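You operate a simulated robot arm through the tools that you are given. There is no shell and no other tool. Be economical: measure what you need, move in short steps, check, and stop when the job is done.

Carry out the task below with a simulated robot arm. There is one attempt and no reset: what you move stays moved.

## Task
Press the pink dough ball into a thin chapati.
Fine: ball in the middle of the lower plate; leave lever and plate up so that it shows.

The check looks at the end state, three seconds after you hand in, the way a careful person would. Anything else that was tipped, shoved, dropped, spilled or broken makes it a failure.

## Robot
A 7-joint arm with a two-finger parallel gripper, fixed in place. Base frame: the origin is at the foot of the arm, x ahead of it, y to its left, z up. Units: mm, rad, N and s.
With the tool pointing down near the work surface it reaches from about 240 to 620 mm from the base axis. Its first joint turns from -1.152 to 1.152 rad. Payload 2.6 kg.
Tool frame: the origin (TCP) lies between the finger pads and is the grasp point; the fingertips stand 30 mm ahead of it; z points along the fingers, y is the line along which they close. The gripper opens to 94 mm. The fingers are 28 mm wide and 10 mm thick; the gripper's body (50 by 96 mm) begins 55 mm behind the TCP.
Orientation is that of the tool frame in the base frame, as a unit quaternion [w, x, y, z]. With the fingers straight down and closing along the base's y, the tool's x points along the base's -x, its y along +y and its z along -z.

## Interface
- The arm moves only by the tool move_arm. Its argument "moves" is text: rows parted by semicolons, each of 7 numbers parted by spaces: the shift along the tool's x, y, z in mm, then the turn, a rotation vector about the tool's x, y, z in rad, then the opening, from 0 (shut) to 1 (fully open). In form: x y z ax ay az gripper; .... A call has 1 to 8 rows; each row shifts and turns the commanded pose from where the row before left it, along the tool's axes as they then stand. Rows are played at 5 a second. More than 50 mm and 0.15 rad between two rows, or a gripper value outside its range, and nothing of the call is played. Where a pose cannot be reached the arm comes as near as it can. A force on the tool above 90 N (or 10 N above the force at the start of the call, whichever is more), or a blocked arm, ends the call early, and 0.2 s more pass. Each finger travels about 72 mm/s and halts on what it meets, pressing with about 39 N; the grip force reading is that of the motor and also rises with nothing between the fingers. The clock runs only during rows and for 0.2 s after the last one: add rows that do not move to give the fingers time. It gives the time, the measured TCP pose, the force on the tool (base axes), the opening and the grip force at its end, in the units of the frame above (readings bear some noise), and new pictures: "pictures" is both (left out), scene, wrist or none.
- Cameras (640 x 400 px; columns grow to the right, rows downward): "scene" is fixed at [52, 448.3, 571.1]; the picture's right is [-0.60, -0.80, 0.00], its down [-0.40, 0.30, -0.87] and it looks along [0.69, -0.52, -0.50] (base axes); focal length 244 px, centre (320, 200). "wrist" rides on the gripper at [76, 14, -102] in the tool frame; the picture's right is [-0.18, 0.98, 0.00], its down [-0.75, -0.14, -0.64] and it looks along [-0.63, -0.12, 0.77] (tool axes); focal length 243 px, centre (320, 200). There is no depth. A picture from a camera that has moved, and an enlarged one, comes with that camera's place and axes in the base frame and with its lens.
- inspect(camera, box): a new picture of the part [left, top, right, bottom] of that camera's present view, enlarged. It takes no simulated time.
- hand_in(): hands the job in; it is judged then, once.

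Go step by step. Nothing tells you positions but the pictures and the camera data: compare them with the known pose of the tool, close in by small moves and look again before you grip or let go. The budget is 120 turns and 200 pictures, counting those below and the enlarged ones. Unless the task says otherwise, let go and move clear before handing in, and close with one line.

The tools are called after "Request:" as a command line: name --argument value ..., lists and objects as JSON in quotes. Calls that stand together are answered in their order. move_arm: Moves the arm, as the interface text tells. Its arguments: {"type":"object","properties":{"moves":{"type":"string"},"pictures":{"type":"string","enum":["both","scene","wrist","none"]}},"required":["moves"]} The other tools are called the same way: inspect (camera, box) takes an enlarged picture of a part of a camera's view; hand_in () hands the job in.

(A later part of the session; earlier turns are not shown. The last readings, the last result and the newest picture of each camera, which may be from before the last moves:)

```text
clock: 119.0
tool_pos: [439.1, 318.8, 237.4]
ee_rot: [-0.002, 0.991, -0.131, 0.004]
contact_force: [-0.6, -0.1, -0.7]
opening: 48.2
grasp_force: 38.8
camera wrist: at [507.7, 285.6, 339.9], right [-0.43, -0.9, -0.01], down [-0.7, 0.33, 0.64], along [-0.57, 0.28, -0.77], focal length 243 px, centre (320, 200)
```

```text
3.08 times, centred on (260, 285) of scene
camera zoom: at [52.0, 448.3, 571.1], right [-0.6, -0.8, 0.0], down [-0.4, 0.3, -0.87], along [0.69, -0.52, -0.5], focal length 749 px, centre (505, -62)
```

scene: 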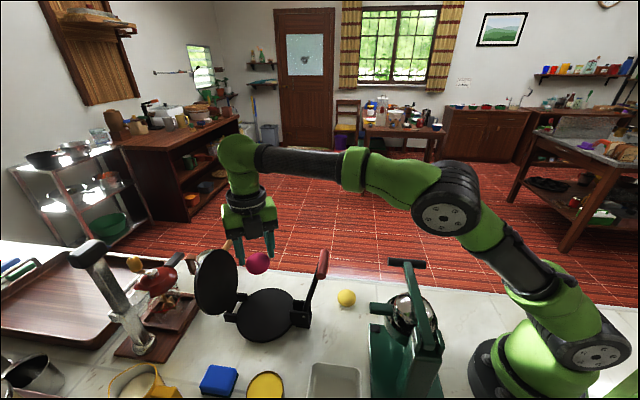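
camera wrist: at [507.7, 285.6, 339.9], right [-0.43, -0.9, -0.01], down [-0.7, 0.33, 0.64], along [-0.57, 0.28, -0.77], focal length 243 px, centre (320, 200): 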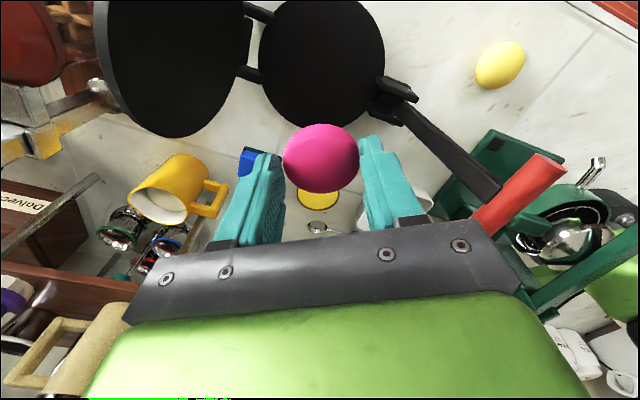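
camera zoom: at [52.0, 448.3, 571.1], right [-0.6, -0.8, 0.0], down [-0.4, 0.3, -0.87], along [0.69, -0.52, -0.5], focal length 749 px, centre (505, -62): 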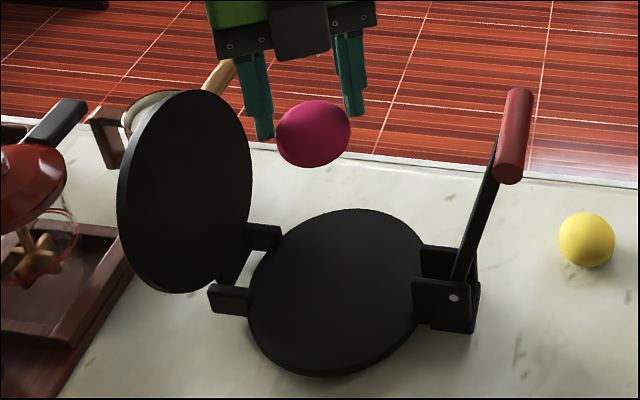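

Wrist view puts the plate centre near (457,310) (the scene camera estimates are biased by ~15 mm). Shift and lower partway, then re-measure.

Request:
move_arm --moves "9.2 1.6 30 0 0 0 0.46;9.3 1.7 30 0 0 0 0.46;0 0 20 0 0 0 0.46;0 0 0 0 0 0 0.46"

Request:
inspect --camera "scene" --box '[180, 220, 340, 350]'

```text
clock: 120.0
tool_pos: [457.2, 312.1, 156.2]
ee_rot: [-0.002, 0.991, -0.131, 0.004]
contact_force: [-0.7, -1.5, 0.0]
opening: 48.3
grasp_force: 39.0
camera wrist: at [525.1, 278.3, 260.3], right [-0.43, -0.9, -0.01], down [-0.7, 0.33, 0.64], along [-0.57, 0.28, -0.77], focal length 243 px, centre (320, 200)
```

scene: 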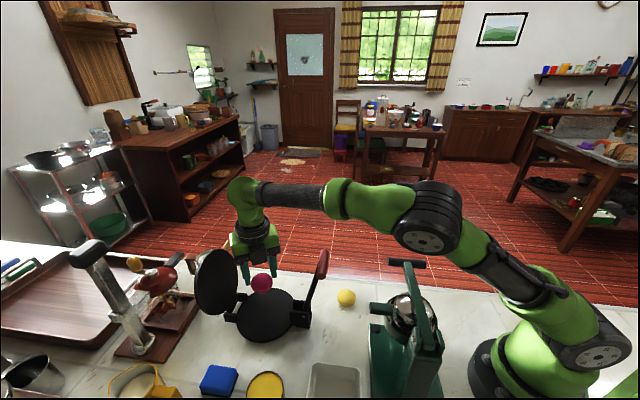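
wrist: 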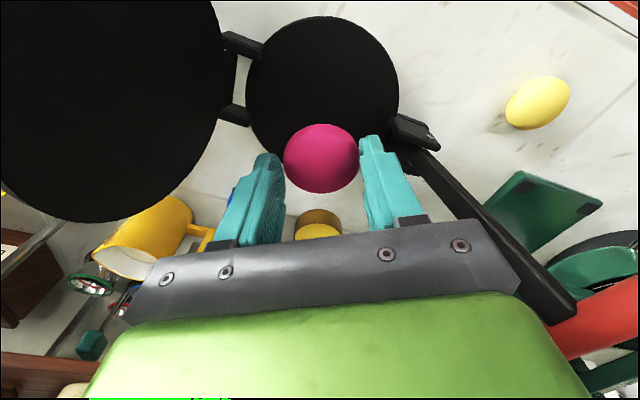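

```text
3.08 times, centred on (260, 285) of scene
camera zoom: at [52.0, 448.3, 571.1], right [-0.6, -0.8, 0.0], down [-0.4, 0.3, -0.87], along [0.69, -0.52, -0.5], focal length 749 px, centre (505, -62)
```

zoom: 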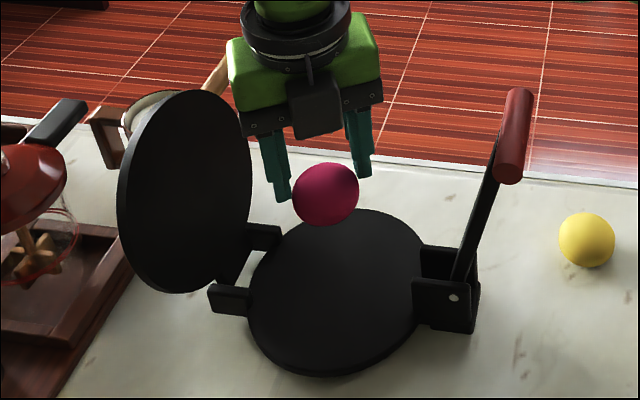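

Centre now measured ≈ (461,309). Shift and lower until just above the plate.

Request:
move_arm --moves "3.7 2.1 30 0 0 0 0.46;0 0 30 0 0 0 0.46;0 0 15 0 0 0 0.46;0 0 0 0 0 0 0.46"

Request:
inspect --camera "scene" --box '[180, 220, 340, 350]'

```text
clock: 121.0
tool_pos: [460.5, 307.8, 81.5]
ee_rot: [-0.002, 0.991, -0.13, 0.004]
contact_force: [0.1, 0.2, -1.0]
opening: 48.3
grasp_force: 39.0
camera wrist: at [528.2, 274.6, 185.9], right [-0.43, -0.9, -0.01], down [-0.7, 0.33, 0.64], along [-0.57, 0.28, -0.77], focal length 243 px, centre (320, 200)
```

scene: 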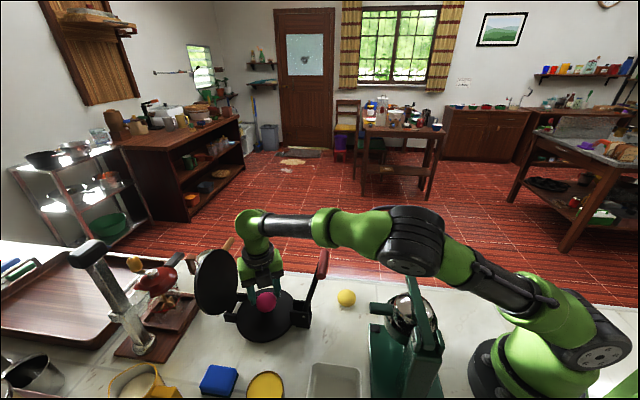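
wrist: 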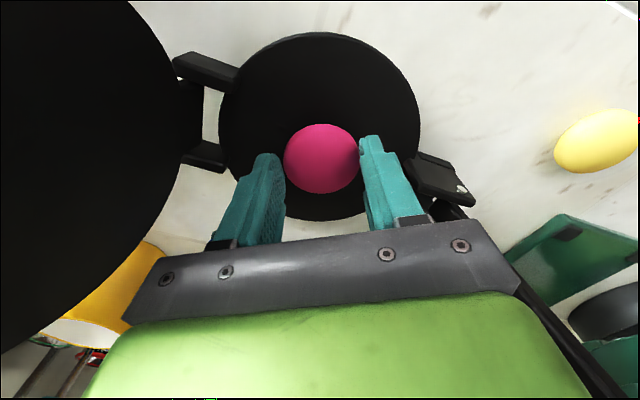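

```text
3.08 times, centred on (260, 285) of scene
camera zoom: at [52.0, 448.3, 571.1], right [-0.6, -0.8, 0.0], down [-0.4, 0.3, -0.87], along [0.69, -0.52, -0.5], focal length 749 px, centre (505, -62)
```

zoom: 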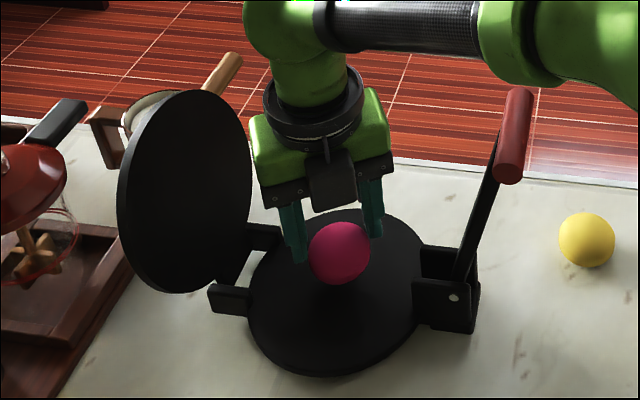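

Both views show the ball over the plate centre within a few mm. Lower to touch and release.

Request:
move_arm --moves "2 0 5 0 0 0 0.46;0 0 2 0 0 0 0.46;0 0 0 0 0 0 0.46" --pictures "none"

```text
clock: 121.8
tool_pos: [462.3, 307.3, 75.0]
ee_rot: [-0.002, 0.991, -0.131, 0.005]
contact_force: [-0.5, -0.6, -0.2]
opening: 48.4
grasp_force: 38.3
```

Request:
move_arm --moves "0 0 2 0 0 0 0.46;0 0 0 0 0 0 0.46" --pictures "none"

Request:
move_arm --moves "0 0 2 0 0 0 0.46;0 0 0 0 0 0 0.46" --pictures "none"

Request:
move_arm --moves "0 0 2 0 0 0 0.46;0 0 0 0 0 0 0.46" --pictures "wrist"

Request:
inspect --camera "scene" --box '[200, 240, 328, 340]'

```text
clock: 122.4
tool_pos: [462.2, 309.1, 73.1]
ee_rot: [-0.002, 0.991, -0.131, 0.004]
contact_force: [0.5, 0.1, -1.1]
opening: 48.4
grasp_force: 38.9
```

```text
clock: 123.0
tool_pos: [461.7, 307.8, 71.3]
ee_rot: [-0.003, 0.992, -0.13, 0.006]
contact_force: [-0.5, -0.9, 7.0]
opening: 48.1
grasp_force: 39.0
```

```text
clock: 123.6
tool_pos: [463.7, 308.0, 70.9]
ee_rot: [-0.003, 0.992, -0.129, 0.007]
contact_force: [-4.8, -4.5, 29.6]
opening: 48.3
grasp_force: 39.3
camera wrist: at [531.3, 274.0, 175.4], right [-0.43, -0.9, -0.01], down [-0.7, 0.33, 0.63], along [-0.57, 0.28, -0.77], focal length 243 px, centre (320, 200)
```

wrist: 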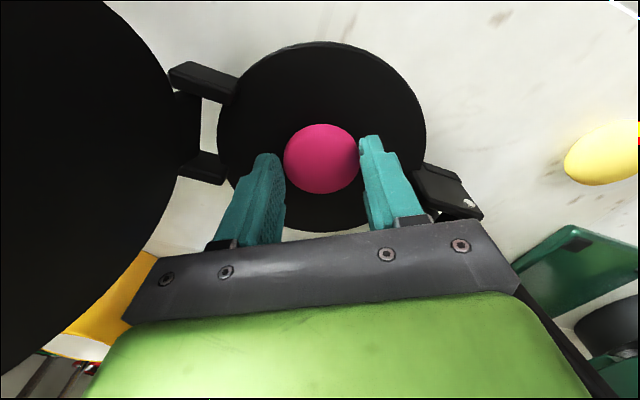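

```text
4.00 times, centred on (264, 290) of scene
camera zoom: at [51.8, 448.2, 571.2], right [-0.6, -0.8, 0.0], down [-0.4, 0.3, -0.87], along [0.69, -0.52, -0.5], focal length 974 px, centre (544, -160)
```

zoom: 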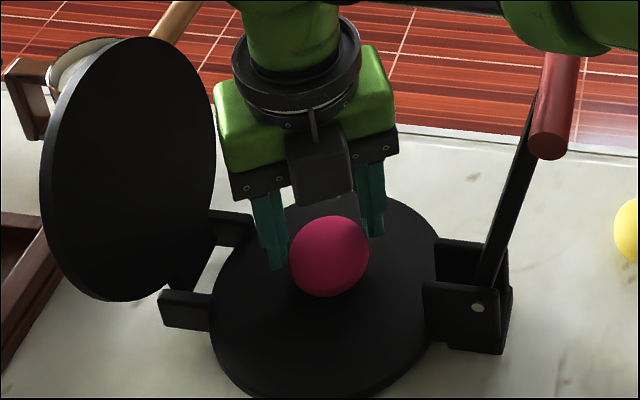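

Ball touches the plate (30 N) and is centred in both views. Ease up slightly and open.

Request:
move_arm --moves "0 0 -2 0 0 0 0.46;0 0 0 0 0 0 0.52;0 0 0 0 0 0 0.56;0 0 0 0 0 0 0.6;0 0 0 0 0 0 0.66;0 0 0 0 0 0 0.66" --pictures "wrist"

```text
clock: 125.0
tool_pos: [462.5, 308.1, 70.5]
ee_rot: [-0.002, 0.991, -0.131, 0.005]
contact_force: [-0.3, -0.5, 0.1]
opening: 61.8
grasp_force: 0.1
camera wrist: at [530.9, 274.7, 174.5], right [-0.43, -0.9, -0.01], down [-0.7, 0.33, 0.64], along [-0.57, 0.28, -0.77], focal length 243 px, centre (320, 200)
```

wrist: 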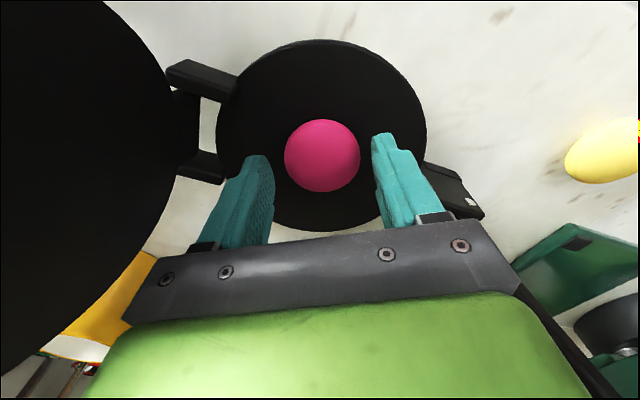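

The ball sits in the middle of the plate. Rise clear, then go back to the wooden plate handle by the reverse of my earlier path.

Request:
move_arm --moves "0 0 -40 0 0 0 0.7;0 0 -40 0 0 0 0.7;0 0 -40 0 0 0 0.6;0 0 -39 0 0 0 0.5;0 0 0 0 0 0.13 0.5;0 0 0 0 0 0.13 0.5;0 0 0 0 0 0.13 0.5;0 0 0 0 0 0.134 0.5" --pictures "wrist"

Request:
inspect --camera "scene" --box '[180, 220, 340, 350]'

```text
clock: 126.8
tool_pos: [460.0, 308.3, 229.3]
ee_rot: [-0.003, 0.924, -0.383, 0.004]
contact_force: [0.2, 0.4, 0.3]
opening: 46.9
grasp_force: 0.1
camera wrist: at [501.5, 243.8, 332.6], right [-0.83, -0.56, -0.01], down [-0.44, 0.63, 0.64], along [-0.35, 0.53, -0.77], focal length 243 px, centre (320, 200)
```

wrist: 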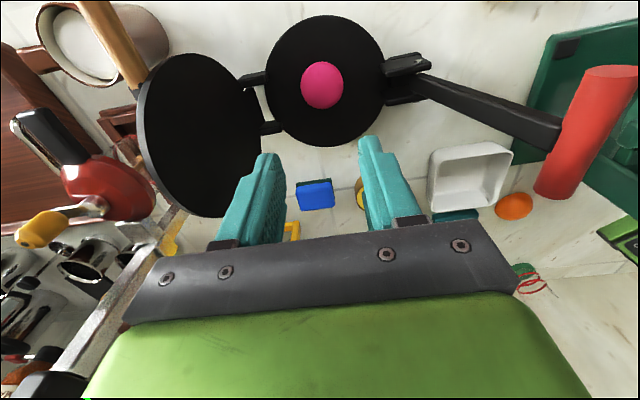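

```text
3.08 times, centred on (260, 285) of scene
camera zoom: at [52.0, 448.3, 571.1], right [-0.6, -0.8, 0.0], down [-0.4, 0.3, -0.87], along [0.69, -0.52, -0.5], focal length 749 px, centre (505, -62)
```

zoom: 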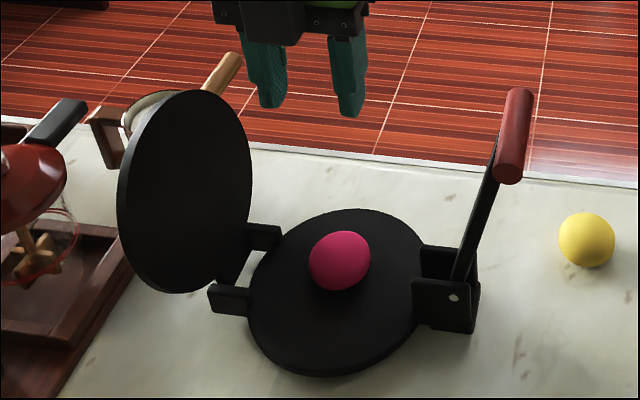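

Ball is centred. Now to the plate handle.

Request:
move_arm --moves "28 25 0 0 0 0 0.5;27 24 0 0 0 0 0.5;26 24 0 0 0 0 0.5;0 -30.4 0.8 0.14 0 0 0.5;0 -30.4 0.6 0.145 0 0 0.5;0 -30.8 3.6 0.145 0 0 0.5;0 -30.8 3.6 0.145 0 0 0.5;0 0 0 0 0 0 0.5" --pictures "wrist"

```text
clock: 128.6
tool_pos: [552.1, 281.3, 248.5]
ee_rot: [-0.267, 0.885, -0.365, 0.113]
contact_force: [-0.3, -0.1, 0.2]
opening: 47.0
grasp_force: 0.0
camera wrist: at [556.2, 180.3, 327.6], right [-0.71, -0.45, -0.54], down [-0.7, 0.37, 0.61], along [-0.07, 0.81, -0.58], focal length 243 px, centre (320, 200)
```

wrist: 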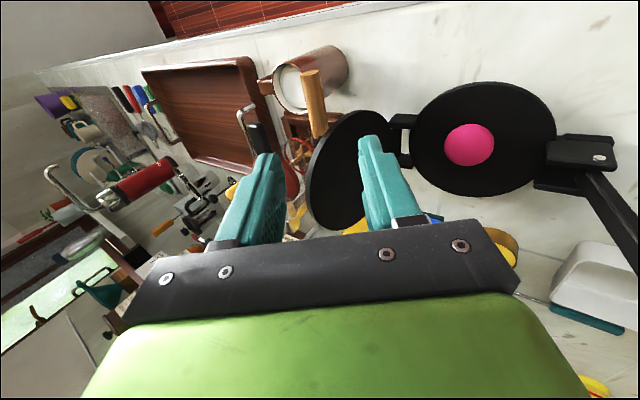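

Request:
move_arm --moves "-1.6 -4.1 30 0 0 0 0.5;0 0 35 0 0 0 0.5;0 0 35 0 0 0 0.5;0 0 32 0 0 0 0.5;0 0 0 0 0 0 0.5" --pictures "wrist"

```text
clock: 129.8
tool_pos: [603.6, 337.6, 140.0]
ee_rot: [-0.266, 0.885, -0.366, 0.113]
contact_force: [-0.3, 0.4, -0.2]
opening: 46.9
grasp_force: 0.0
camera wrist: at [609.5, 235.6, 219.0], right [-0.71, -0.45, -0.54], down [-0.7, 0.37, 0.61], along [-0.08, 0.81, -0.58], focal length 243 px, centre (320, 200)
```

wrist: 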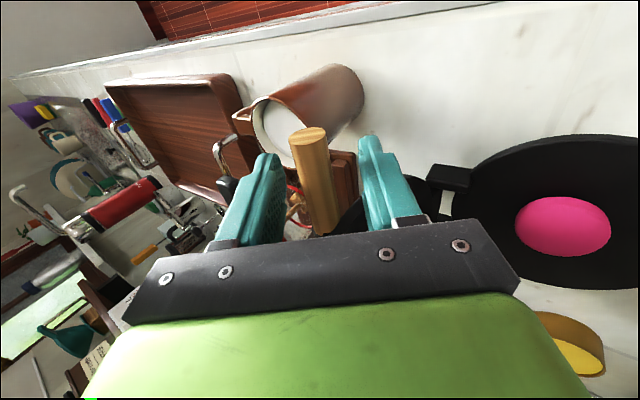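

Handle is between the fingers. Grip it and swing the plate back up to vertical.

Request:
move_arm --moves "0 0 3 0 0 0 0.3;0 0 0 0 0 0 0.1;0 0 0 0 0 0 0;0 0 0 0 0 0 0;0 8 -12 -0.05 0 0 0;0 8.1 -12 -0.05 0 0 0;0 0 0 0 0 0 0" --pictures "none"

Request:
inspect --camera "scene" --box '[180, 220, 340, 350]'

```text
clock: 131.4
tool_pos: [586.6, 320.4, 147.7]
ee_rot: [-0.218, 0.898, -0.371, 0.093]
contact_force: [0.7, -0.4, -11.7]
opening: 22.1
grasp_force: 45.1
```

```text
3.08 times, centred on (260, 285) of scene
camera zoom: at [52.1, 448.3, 571.1], right [-0.6, -0.8, 0.0], down [-0.4, 0.3, -0.87], along [0.69, -0.52, -0.5], focal length 749 px, centre (505, -62)
```

zoom: 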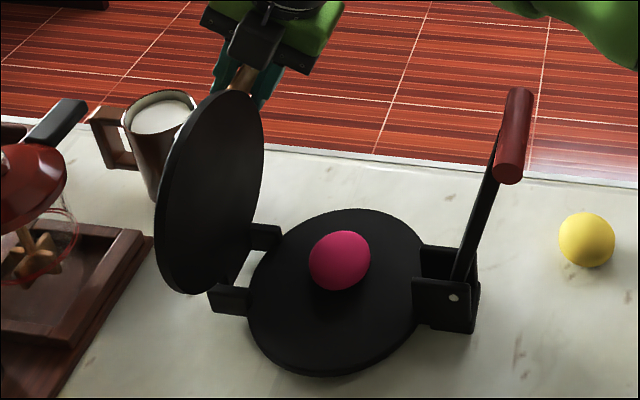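

Request:
move_arm --moves "0 11.3 -8 -0.05 0 0 0;0 11.3 -8 -0.05 0 0 0;0 13.3 -3 -0.05 0 0 0;0 13.3 -3 -0.05 0 0 0;0 0 0 0 0 0 0" --pictures "none"

Request:
inspect --camera "scene" --box '[180, 220, 340, 350]'

```text
clock: 132.6
tool_pos: [549.4, 281.4, 151.6]
ee_rot: [-0.13, 0.914, -0.379, 0.058]
contact_force: [3.9, -3.9, 0.4]
opening: 17.7
grasp_force: 44.7
```

```text
3.08 times, centred on (260, 285) of scene
camera zoom: at [52.0, 448.3, 571.1], right [-0.6, -0.8, 0.0], down [-0.4, 0.3, -0.87], along [0.69, -0.52, -0.5], focal length 749 px, centre (505, -62)
```

zoom: 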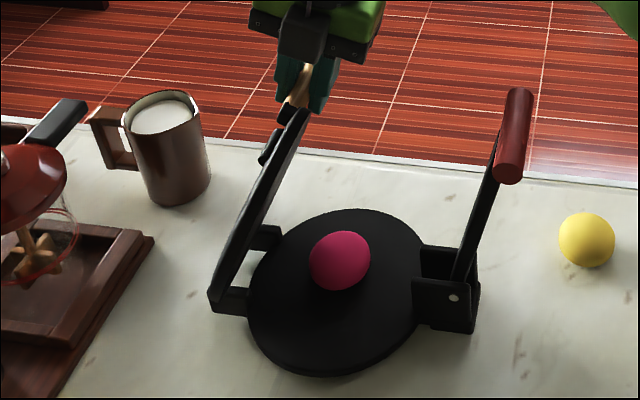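

Smooth. Continue lowering the plate toward the ball.

Request:
move_arm --moves "0 13.3 2.1 -0.05 0 0 0;0 13.3 2.1 -0.05 0 0 0;0 11.6 6.9 -0.05 0 0 0;0 11.6 6.9 -0.05 0 0 0;0 0 0 0 0 0 0" --pictures "none"

Request:
inspect --camera "scene" --box '[180, 220, 340, 350]'

```text
clock: 133.8
tool_pos: [516.3, 250.0, 121.3]
ee_rot: [-0.038, 0.923, -0.382, 0.018]
contact_force: [8.2, -4.7, -3.9]
opening: 17.7
grasp_force: 45.4
```

```text
3.08 times, centred on (260, 285) of scene
camera zoom: at [52.0, 448.3, 571.1], right [-0.6, -0.8, 0.0], down [-0.4, 0.3, -0.87], along [0.69, -0.52, -0.5], focal length 749 px, centre (505, -62)
```

zoom: 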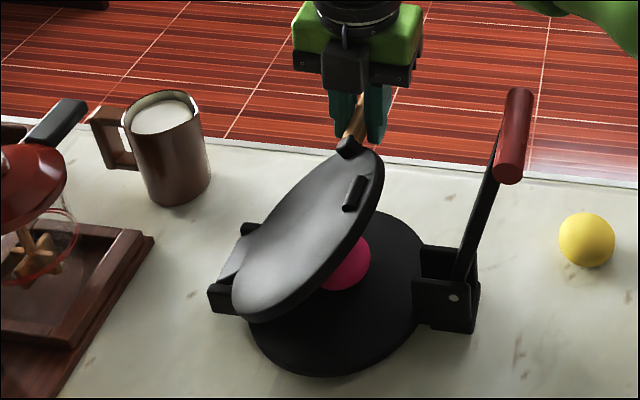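

Request:
move_arm --moves "0 8 7 -0.04 0 0 0;0 7 9 -0.04 0 0 0;0 4 8 0 0 0 0;0 0 0 0 0 0 0" --pictures "none"

Request:
inspect --camera "scene" --box '[180, 220, 340, 350]'

```text
clock: 134.8
tool_pos: [503.6, 237.8, 98.8]
ee_rot: [-0.002, 0.925, -0.381, 0.002]
contact_force: [-2.9, 0.5, -1.9]
opening: 17.8
grasp_force: 44.9
```

```text
3.08 times, centred on (260, 285) of scene
camera zoom: at [52.0, 448.3, 571.1], right [-0.6, -0.8, 0.0], down [-0.4, 0.3, -0.87], along [0.69, -0.52, -0.5], focal length 749 px, centre (505, -62)
```

zoom: 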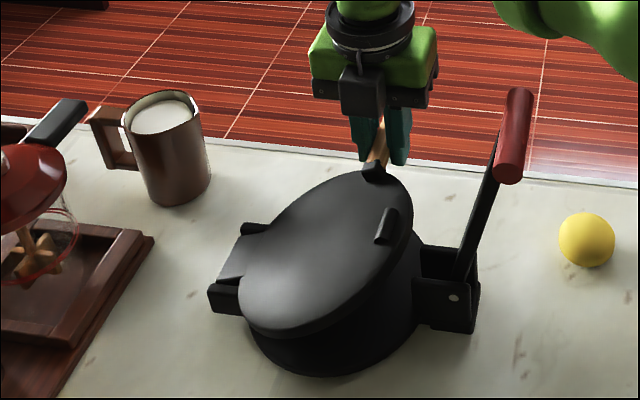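

Request:
move_arm --moves "0 3 7 0 0 0 0;0 0 0 0 0 0 0" --pictures "none"

Request:
move_arm --moves "0 2.5 7 0 0 0 0;0 0 0 0 0 0 0" --pictures "none"

Request:
move_arm --moves "0 2 7 0 0 0 0;0 0 0 0 0 0 0" --pictures "none"

Request:
inspect --camera "scene" --box '[180, 220, 340, 350]'

```text
clock: 135.4
tool_pos: [501.1, 235.4, 91.6]
ee_rot: [0.0, 0.924, -0.382, 0.002]
contact_force: [-23.0, -1.7, 15.2]
opening: 17.4
grasp_force: 44.7
```

```text
clock: 136.0
tool_pos: [499.3, 233.4, 81.7]
ee_rot: [0.0, 0.924, -0.382, 0.003]
contact_force: [-23.1, -0.3, 21.4]
opening: 17.5
grasp_force: 44.8
```

```text
clock: 136.6
tool_pos: [498.1, 231.3, 75.2]
ee_rot: [0.0, 0.924, -0.381, 0.002]
contact_force: [-22.8, -4.0, 25.4]
opening: 17.9
grasp_force: 45.0
```

```text
3.08 times, centred on (260, 285) of scene
camera zoom: at [51.8, 448.2, 571.2], right [-0.6, -0.8, 0.0], down [-0.4, 0.3, -0.87], along [0.69, -0.52, -0.5], focal length 749 px, centre (505, -62)
```

zoom: 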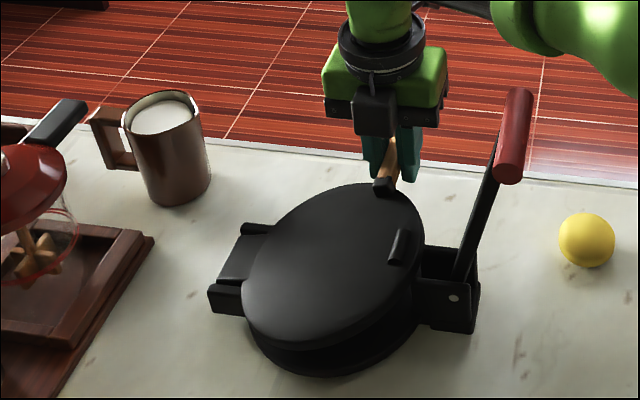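

Dough is yielding under the plate. Keep pressing with the handle.

Request:
move_arm --moves "0 3 7 0 0 0 0;0 0 0 0 0 0 0" --pictures "none"

Request:
move_arm --moves "0 2 7 0 0 0 0;0 0 0 0 0 0 0" --pictures "none"

Request:
move_arm --moves "0 1 6 0 0 0 0;0 0 0 0 0 0 0;0 0 0 0 0 0 0" --pictures "none"

Request:
inspect --camera "scene" --box '[180, 220, 340, 350]'

```text
clock: 137.2
tool_pos: [498.0, 229.3, 69.9]
ee_rot: [-0.001, 0.924, -0.382, 0.003]
contact_force: [-18.3, -3.0, 24.5]
opening: 17.8
grasp_force: 45.2
```

```text
clock: 137.8
tool_pos: [496.6, 227.6, 62.7]
ee_rot: [-0.003, 0.924, -0.382, 0.004]
contact_force: [-14.9, -2.6, 23.7]
opening: 17.7
grasp_force: 44.5
```

```text
clock: 138.6
tool_pos: [495.0, 227.0, 54.3]
ee_rot: [0.0, 0.924, -0.382, 0.003]
contact_force: [-9.3, -2.6, 8.8]
opening: 18.0
grasp_force: 45.6
```

```text
3.08 times, centred on (260, 285) of scene
camera zoom: at [51.9, 448.3, 571.2], right [-0.6, -0.8, 0.0], down [-0.4, 0.3, -0.87], along [0.69, -0.52, -0.5], focal length 749 px, centre (505, -62)
```

zoom: 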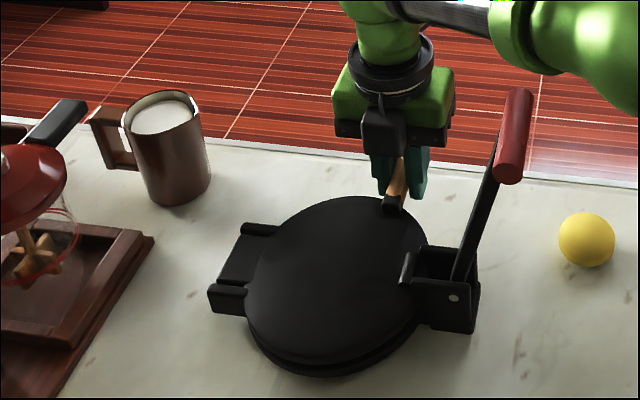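

The plate is almost shut. Press a bit further to see whether it bottoms out.

Request:
move_arm --moves "0 0 4 0 0 0 0;0 0 3 0 0 0 0;0 0 0 0 0 0 0;0 0 0 0 0 0 0" --pictures "none"

Request:
inspect --camera "scene" --box '[230, 270, 310, 350]'

```text
clock: 139.6
tool_pos: [495.2, 225.8, 48.9]
ee_rot: [-0.001, 0.924, -0.382, 0.003]
contact_force: [-19.3, -11.9, 22.9]
opening: 17.7
grasp_force: 44.7
```

```text
5.00 times, centred on (270, 310) of scene
camera zoom: at [51.9, 448.2, 571.2], right [-0.6, -0.8, 0.0], down [-0.4, 0.3, -0.87], along [0.69, -0.52, -0.5], focal length 1218 px, centre (570, -350)
```

zoom: 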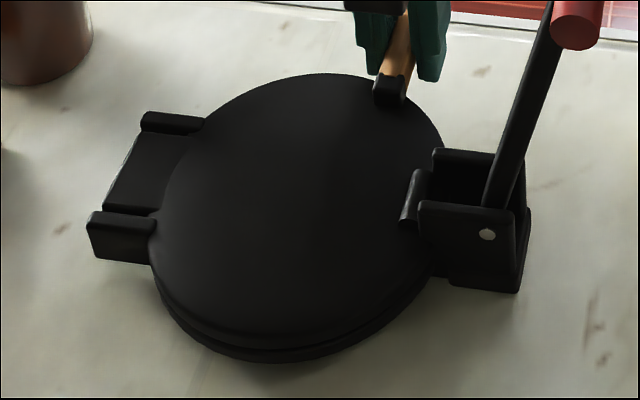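

The plate is down. Release the wooden handle, rise, and go look at the lever to press with it firmly.

Request:
move_arm --moves "0 0 -5 0 0 0 0.1;0 0 0 0 0 0 0.4;0 0 0 0 0 0 0.5;0 0 -30 0 0 0 0.5;0 0 -45 0 0 0 0.5;0 0 -45 0 0 0 0.5;0 0 -45 0 0 0 0.5;0 0 -45 0 0 0 0.5" --pictures "none"

Request:
move_arm --moves "-15 28 0 0 0 0 0.4;-15 28 0 0 0 0 0.4;-15 28 0 0 0 0 0.4;-15 28 0 0 0 0 0.4;0 0 0 0 0 0 0.4"

Request:
inspect --camera "scene" --box '[220, 220, 380, 350]'

```text
clock: 141.4
tool_pos: [496.2, 227.6, 266.9]
ee_rot: [-0.001, 0.924, -0.382, 0.003]
contact_force: [-0.1, 0.5, 0.3]
opening: 47.0
grasp_force: 0.0
```

```text
clock: 142.6
tool_pos: [371.9, 189.9, 264.1]
ee_rot: [-0.002, 0.924, -0.383, 0.004]
contact_force: [-0.5, -0.3, -1.1]
opening: 37.6
grasp_force: 0.0
camera wrist: at [414.0, 126.2, 367.4], right [-0.83, -0.56, -0.01], down [-0.44, 0.63, 0.64], along [-0.36, 0.53, -0.77], focal length 243 px, centre (320, 200)
```

scene: 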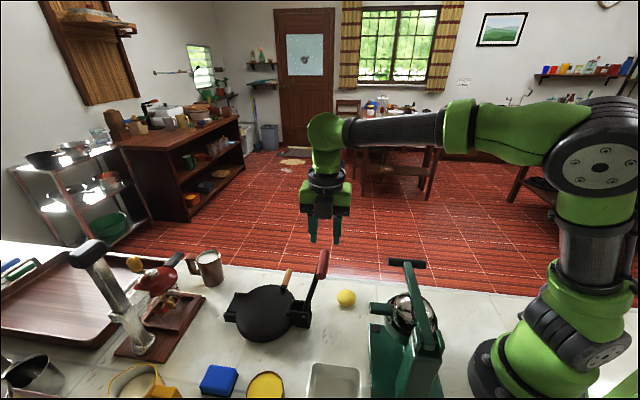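
wrist: 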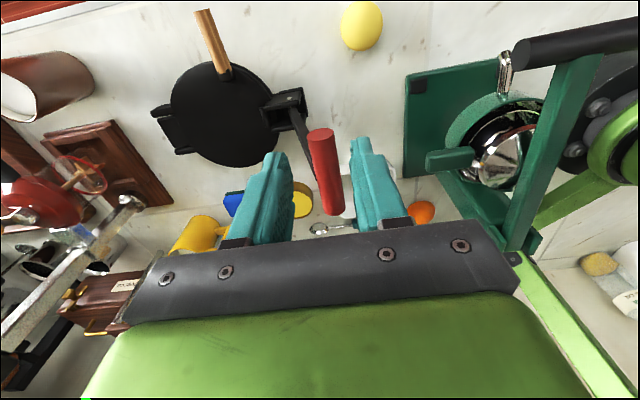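

```text
3.08 times, centred on (300, 285) of scene
camera zoom: at [52.0, 448.3, 571.1], right [-0.6, -0.8, 0.0], down [-0.4, 0.3, -0.87], along [0.69, -0.52, -0.5], focal length 749 px, centre (382, -62)
```

zoom: 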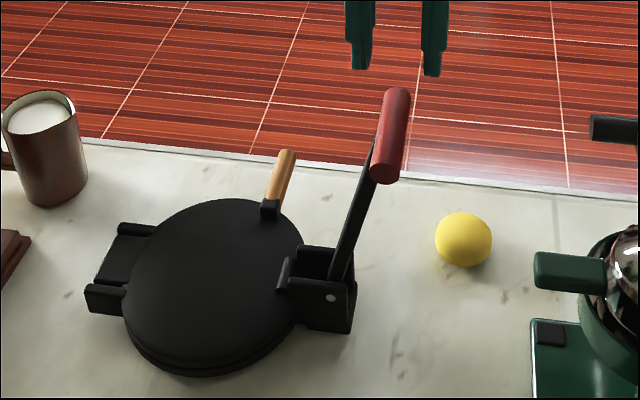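

The fingers are already lined up with the lever handle. Shift to grip it off-centre (away from the bar) and come down around it.

Request:
move_arm --moves "-30 -1.2 0 0 0 0 0.45;-29 -1.2 0 0 0 0 0.45;0 0 0 0 0 0 0.45" --pictures "wrist"

```text
clock: 143.4
tool_pos: [332.7, 233.3, 264.4]
ee_rot: [-0.002, 0.924, -0.383, 0.003]
contact_force: [0.0, -0.4, -0.6]
opening: 42.0
grasp_force: 0.1
camera wrist: at [375.5, 169.6, 368.4], right [-0.83, -0.56, -0.01], down [-0.44, 0.63, 0.64], along [-0.36, 0.53, -0.77], focal length 243 px, centre (320, 200)
```

wrist: 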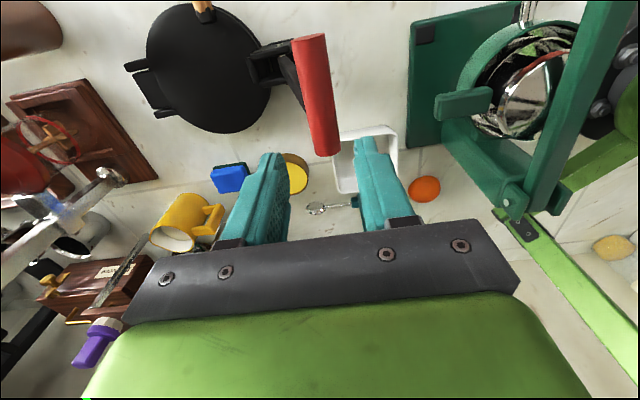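

Request:
move_arm --moves "4 2 10 0 0 0 0.45;0 0 15 0 0 0 0.45;0 0 12 0 0 0 0.45;0 0 0 0 0 0 0.45" --pictures "wrist"

Request:
inspect --camera "scene" --box '[250, 220, 410, 350]'

```text
clock: 144.4
tool_pos: [333.7, 229.9, 227.2]
ee_rot: [-0.001, 0.924, -0.383, 0.004]
contact_force: [0.8, 0.3, -0.6]
opening: 42.2
grasp_force: 0.2
camera wrist: at [376.7, 166.2, 330.4], right [-0.83, -0.56, -0.01], down [-0.44, 0.63, 0.64], along [-0.36, 0.53, -0.77], focal length 243 px, centre (320, 200)
```

wrist: 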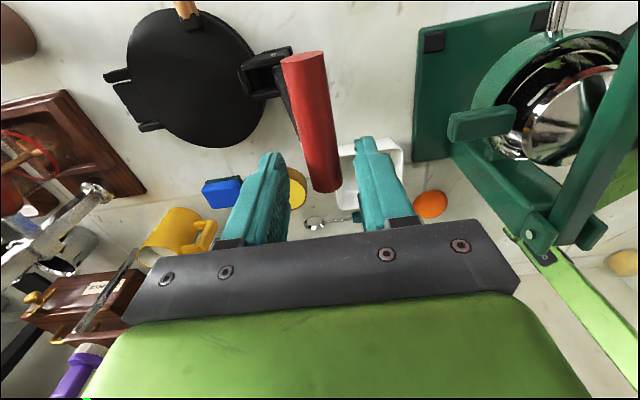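

```text
3.08 times, centred on (330, 285) of scene
camera zoom: at [52.0, 448.3, 571.1], right [-0.6, -0.8, 0.0], down [-0.4, 0.3, -0.87], along [0.69, -0.52, -0.5], focal length 749 px, centre (289, -62)
```

zoom: 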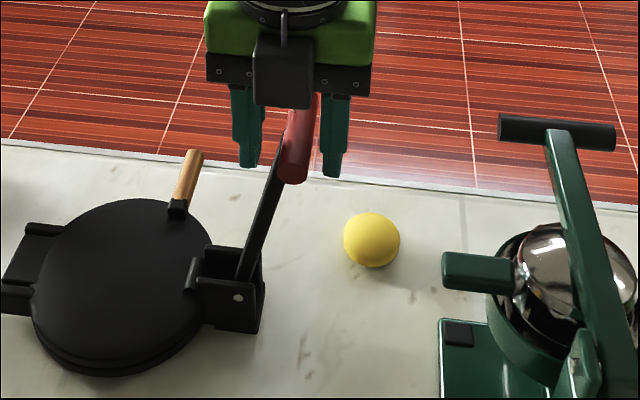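

Request:
move_arm --moves "0 0 7 0 0 0 0.35;0 0 0 0 0 0 0.25;0 0 0 0 0 0 0.25;0 -12.7 -1.5 0 0 0 0.25;0 -12.7 -1.5 0 0 0 0.25;0 -14.6 0 0 0 0 0.25;0 -14.6 0 0 0 0 0.25;0 0 0 0 0 0 0.25" --pictures "wrist"

Request:
inspect --camera "scene" --box '[220, 220, 380, 350]'

```text
clock: 146.2
tool_pos: [371.7, 268.2, 223.0]
ee_rot: [-0.001, 0.924, -0.383, 0.004]
contact_force: [0.0, 0.7, -0.1]
opening: 23.3
grasp_force: 0.3
camera wrist: at [414.5, 204.5, 326.4], right [-0.83, -0.56, -0.01], down [-0.44, 0.63, 0.64], along [-0.36, 0.53, -0.77], focal length 243 px, centre (320, 200)
```

wrist: 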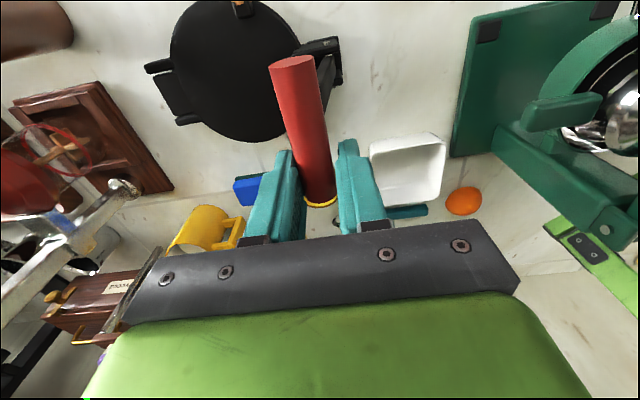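

```text
3.08 times, centred on (300, 285) of scene
camera zoom: at [52.0, 448.3, 571.1], right [-0.6, -0.8, 0.0], down [-0.4, 0.3, -0.87], along [0.69, -0.52, -0.5], focal length 749 px, centre (382, -62)
```

zoom: 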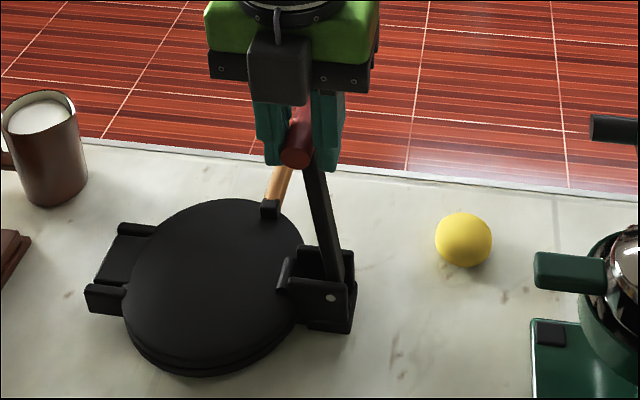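

The caged lever follows nicely. Continue down the arc.

Request:
move_arm --moves "0 -14.3 2.5 0 0 0 0.25;0 -14.3 2.5 0 0 0 0.25;0 -13.7 5 0 0 0 0.25;0 -13.7 5 0 0 0 0.25;0 -12.6 7 0 0 0 0.25;0 -12.6 7 0 0 0 0.25;0 0 0 0 0 0 0.25" --pictures "none"

Request:
inspect --camera "scene" --box '[200, 220, 360, 350]'

```text
clock: 147.8
tool_pos: [429.6, 326.1, 195.4]
ee_rot: [-0.001, 0.924, -0.382, 0.004]
contact_force: [0.5, 0.7, -0.3]
opening: 24.0
grasp_force: 0.2
```

```text
3.08 times, centred on (280, 285) of scene
camera zoom: at [52.0, 448.3, 571.1], right [-0.6, -0.8, 0.0], down [-0.4, 0.3, -0.87], along [0.69, -0.52, -0.5], focal length 749 px, centre (443, -62)
```

zoom: 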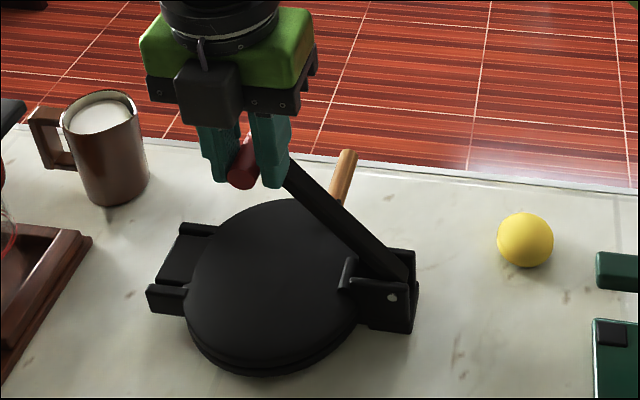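

Request:
move_arm --moves "0 -11 9.5 0 0 0 0.25;0 -11 9.5 0 0 0 0.25;0 -9.4 11 0 0 0 0.25;0 -9.4 11 0 0 0 0.25;0 -7.2 12.5 0 0 0 0.25;0 -7.2 12.5 0 0 0 0.25;0 0 0 0 0 0 0.25" --pictures "none"

Request:
inspect --camera "scene" --box '[200, 220, 360, 350]'

```text
clock: 149.4
tool_pos: [469.4, 366.3, 128.5]
ee_rot: [-0.001, 0.924, -0.383, 0.003]
contact_force: [1.9, 3.3, -0.3]
opening: 25.3
grasp_force: 2.0
```

```text
3.08 times, centred on (280, 285) of scene
camera zoom: at [52.0, 448.3, 571.1], right [-0.6, -0.8, 0.0], down [-0.4, 0.3, -0.87], along [0.69, -0.52, -0.5], focal length 749 px, centre (443, -62)
```

zoom: 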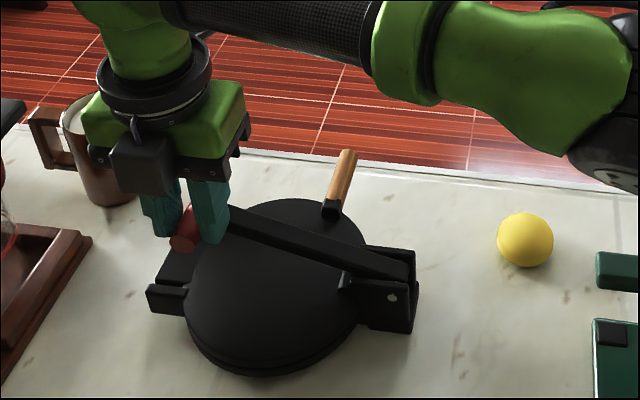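

Request:
move_arm --moves "0 -5 13 0 0 0 0.25;0 -4 13 0 0 0 0.25;0 0 0 0 0 0 0.25" --pictures "none"

Request:
move_arm --moves "0 -3 13 0 0 0 0.25;0 0 0 0 0 0 0.25" --pictures "none"

Request:
inspect --camera "scene" --box '[200, 220, 360, 350]'

```text
clock: 150.2
tool_pos: [474.4, 371.6, 102.2]
ee_rot: [-0.001, 0.924, -0.383, 0.003]
contact_force: [0.1, 0.2, 0.3]
opening: 23.6
grasp_force: 0.0
```

```text
clock: 150.8
tool_pos: [477.4, 372.4, 89.4]
ee_rot: [-0.002, 0.924, -0.382, 0.004]
contact_force: [0.8, -0.5, 0.0]
opening: 23.5
grasp_force: 0.0
```

```text
3.08 times, centred on (280, 285) of scene
camera zoom: at [52.0, 448.3, 571.1], right [-0.6, -0.8, 0.0], down [-0.4, 0.3, -0.87], along [0.69, -0.52, -0.5], focal length 749 px, centre (443, -62)
```

zoom: 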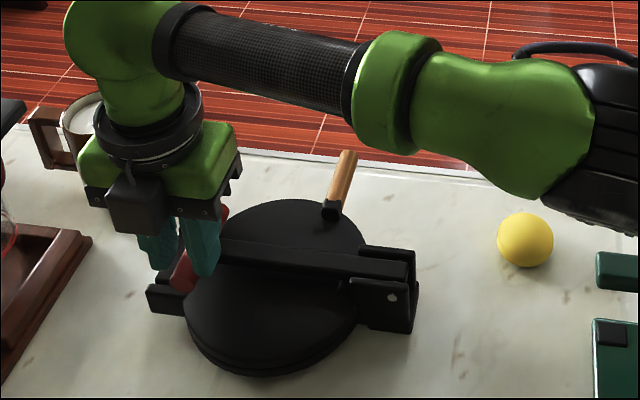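

The lever lies on the plate. I'll release, close the fingers and push down on the lever bar near the handle.

Request:
move_arm --moves "0 0 0 0 0 0 0.4;0 0 -30 0 0 0 0.4;0 0 -30 0 0 0 0.2;20 20 0 0 0 0 0;0 0 0 0 0 0 0;0 0 0 0 0 0 0" --pictures "wrist"

Request:
inspect --camera "scene" --box '[200, 220, 360, 350]'

```text
clock: 152.2
tool_pos: [477.5, 346.3, 150.0]
ee_rot: [-0.001, 0.924, -0.383, 0.003]
contact_force: [-0.7, 0.3, 0.9]
opening: 0.1
grasp_force: 33.2
camera wrist: at [519.7, 282.6, 252.8], right [-0.83, -0.56, -0.01], down [-0.44, 0.63, 0.64], along [-0.36, 0.53, -0.77], focal length 243 px, centre (320, 200)
```

wrist: 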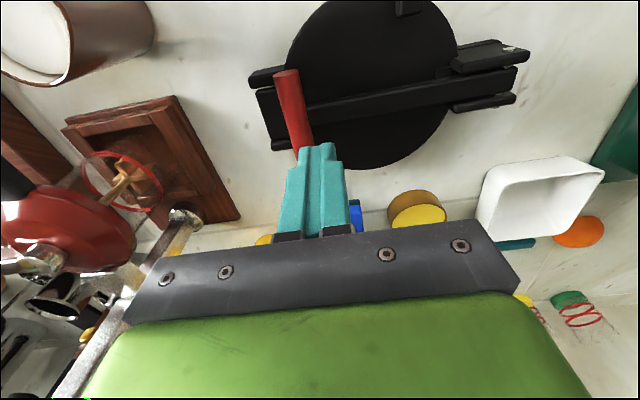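

```text
3.08 times, centred on (280, 285) of scene
camera zoom: at [52.0, 448.3, 571.1], right [-0.6, -0.8, 0.0], down [-0.4, 0.3, -0.87], along [0.69, -0.52, -0.5], focal length 749 px, centre (443, -62)
```

zoom: 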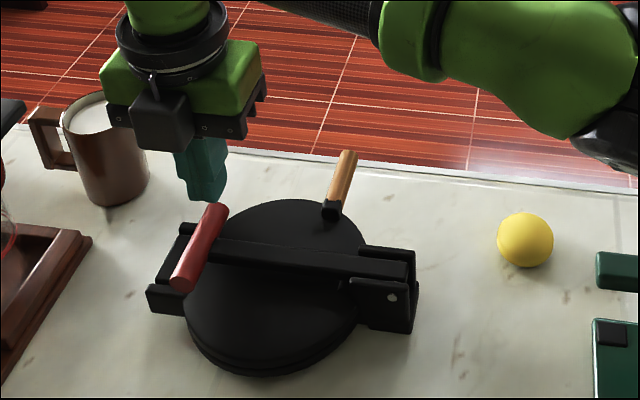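

Tool axis lines up with the bar just inboard of the handle. Descend and press.

Request:
move_arm --moves "2 0 25 0 0 0 0;0 0 25 0 0 0 0;0 0 15 0 0 0 0;0 0 0 0 0 0 0" --pictures "none"

Request:
move_arm --moves "0 0 4 0 0 0 0;0 0 3 0 0 0 0;0 0 0 0 0 0 0" --pictures "none"

Request:
inspect --camera "scene" --box '[200, 220, 360, 350]'

```text
clock: 153.2
tool_pos: [478.7, 343.9, 83.7]
ee_rot: [-0.002, 0.924, -0.382, 0.003]
contact_force: [-0.5, 0.5, 1.5]
opening: 0.0
grasp_force: 32.5
```

```text
clock: 154.0
tool_pos: [480.3, 344.2, 81.0]
ee_rot: [-0.003, 0.925, -0.381, 0.005]
contact_force: [-17.9, -10.3, 38.6]
opening: 0.0
grasp_force: 32.7
```

```text
3.08 times, centred on (280, 285) of scene
camera zoom: at [51.8, 448.1, 571.3], right [-0.6, -0.8, 0.0], down [-0.4, 0.3, -0.87], along [0.69, -0.52, -0.5], focal length 749 px, centre (443, -62)
```

zoom: 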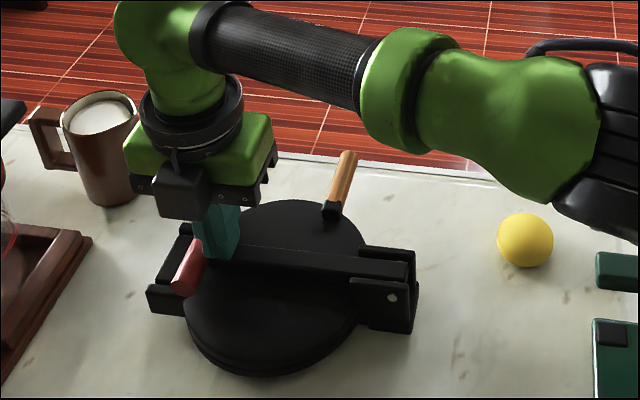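

Request:
move_arm --moves "0 0 4 0 0 0 0;0 0 3 0 0 0 0;0 0 0 0 0 0 0;0 0 0 0 0 0 0" --pictures "none"

Request:
move_arm --moves "0 0 2 0 0 0 0;0 0 1 0 0 0 0;0 0 0 0 0 0 0;0 0 0 0 0 0 0" --pictures "none"

Request:
inspect --camera "scene" --box '[230, 270, 310, 350]'

```text
clock: 155.0
tool_pos: [480.3, 345.1, 78.3]
ee_rot: [-0.004, 0.925, -0.379, 0.004]
contact_force: [-33.6, -17.1, 70.0]
opening: 0.0
grasp_force: 33.0
```

```text
clock: 155.4
tool_pos: [479.1, 344.6, 80.8]
ee_rot: [-0.004, 0.926, -0.378, 0.004]
contact_force: [-18.8, -9.0, 25.7]
opening: 0.0
grasp_force: 32.9
stopped in row 2: the force on the tool passed its limit (the readings are from after the stop); the commanded pose is now the measured one
```

```text
5.00 times, centred on (270, 310) of scene
camera zoom: at [51.9, 448.2, 571.2], right [-0.6, -0.8, 0.0], down [-0.4, 0.3, -0.87], along [0.69, -0.52, -0.5], focal length 1218 px, centre (570, -350)
```

zoom: 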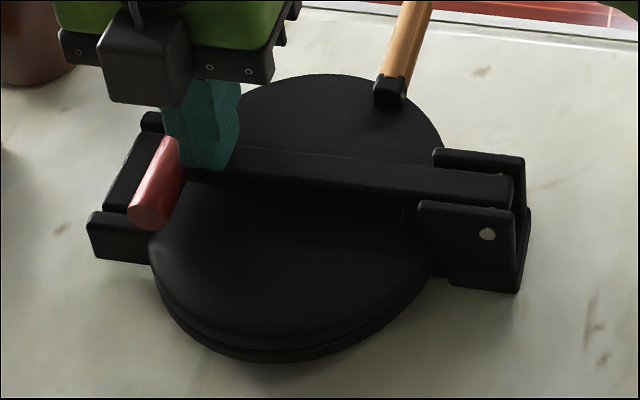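

Pressed to ~90 N with little movement, so the plates look closed. One more sustained press.

Request:
move_arm --moves "0 0 2 0 0 0 0;0 0 2 0 0 0 0;0 0 1 0 0 0 0;0 0 0 0 0 0 0;0 0 0 0 0 0 0;0 0 0 0 0 0 0;0 0 0 0 0 0 0;0 0 0 0 0 0 0" --pictures "none"

```text
clock: 157.2
tool_pos: [479.7, 346.0, 80.0]
ee_rot: [-0.004, 0.926, -0.377, 0.004]
contact_force: [-34.0, -17.0, 59.1]
opening: 0.0
grasp_force: 33.2
```

Plates are bottomed out. Now back to the lever handle: rise, open, and come down around the handle to grip it.

Request:
move_arm --moves "0 0 -30 0 0 0 0;0 0 -30 0 0 0 0.3;-20 -17 0 0 0 0 0.45;0 0 0 0 0 0 0.45;0 0 25 0 0 0 0.45;0 0 20 0 0 0 0.45;0 0 0 0 0 0 0.45" --pictures "wrist"

Request:
inspect --camera "scene" --box '[200, 240, 328, 340]'

```text
clock: 158.8
tool_pos: [477.6, 371.6, 87.5]
ee_rot: [-0.004, 0.925, -0.379, 0.005]
contact_force: [-0.3, -0.4, -0.4]
opening: 42.2
grasp_force: 0.1
camera wrist: at [519.9, 306.9, 190.9], right [-0.82, -0.57, -0.01], down [-0.45, 0.63, 0.64], along [-0.36, 0.53, -0.77], focal length 243 px, centre (320, 200)
```

wrist: 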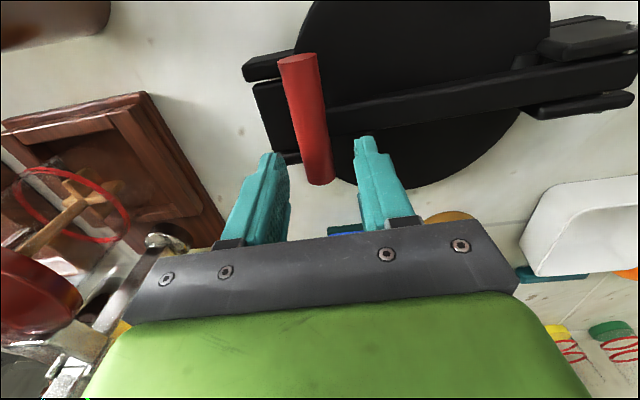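

```text
4.00 times, centred on (264, 290) of scene
camera zoom: at [52.0, 448.3, 571.1], right [-0.6, -0.8, 0.0], down [-0.4, 0.3, -0.87], along [0.69, -0.52, -0.5], focal length 974 px, centre (544, -160)
```

zoom: 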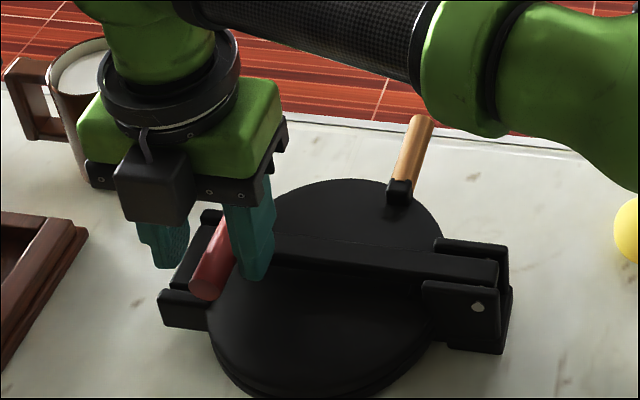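

Request:
move_arm --moves "0 -4 8 0 0 0 0.4;0 0 8 0 0 0 0.4;0 0 0 0 0 0 0.2;0 0 0 0 0 0 0;0 0 0 0 0 0 0;0 0 0 0 0 0 0" --pictures "wrist"

```text
clock: 160.2
tool_pos: [480.0, 373.0, 79.3]
ee_rot: [-0.001, 0.927, -0.376, 0.006]
contact_force: [-40.0, -28.2, 60.0]
opening: 19.2
grasp_force: 45.4
camera wrist: at [522.9, 308.2, 183.3], right [-0.82, -0.58, -0.01], down [-0.45, 0.63, 0.64], along [-0.36, 0.52, -0.77], focal length 243 px, centre (320, 200)
5 turns are left
```

wrist: 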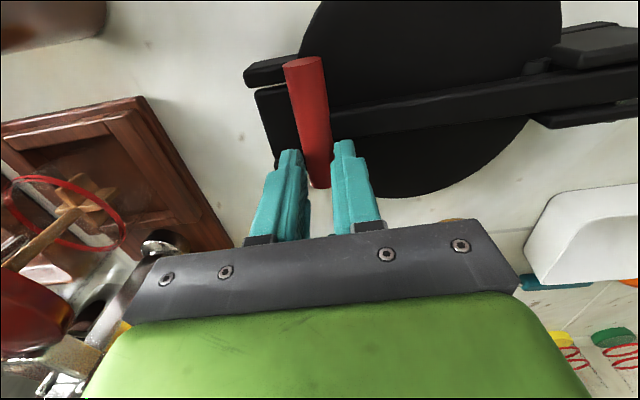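

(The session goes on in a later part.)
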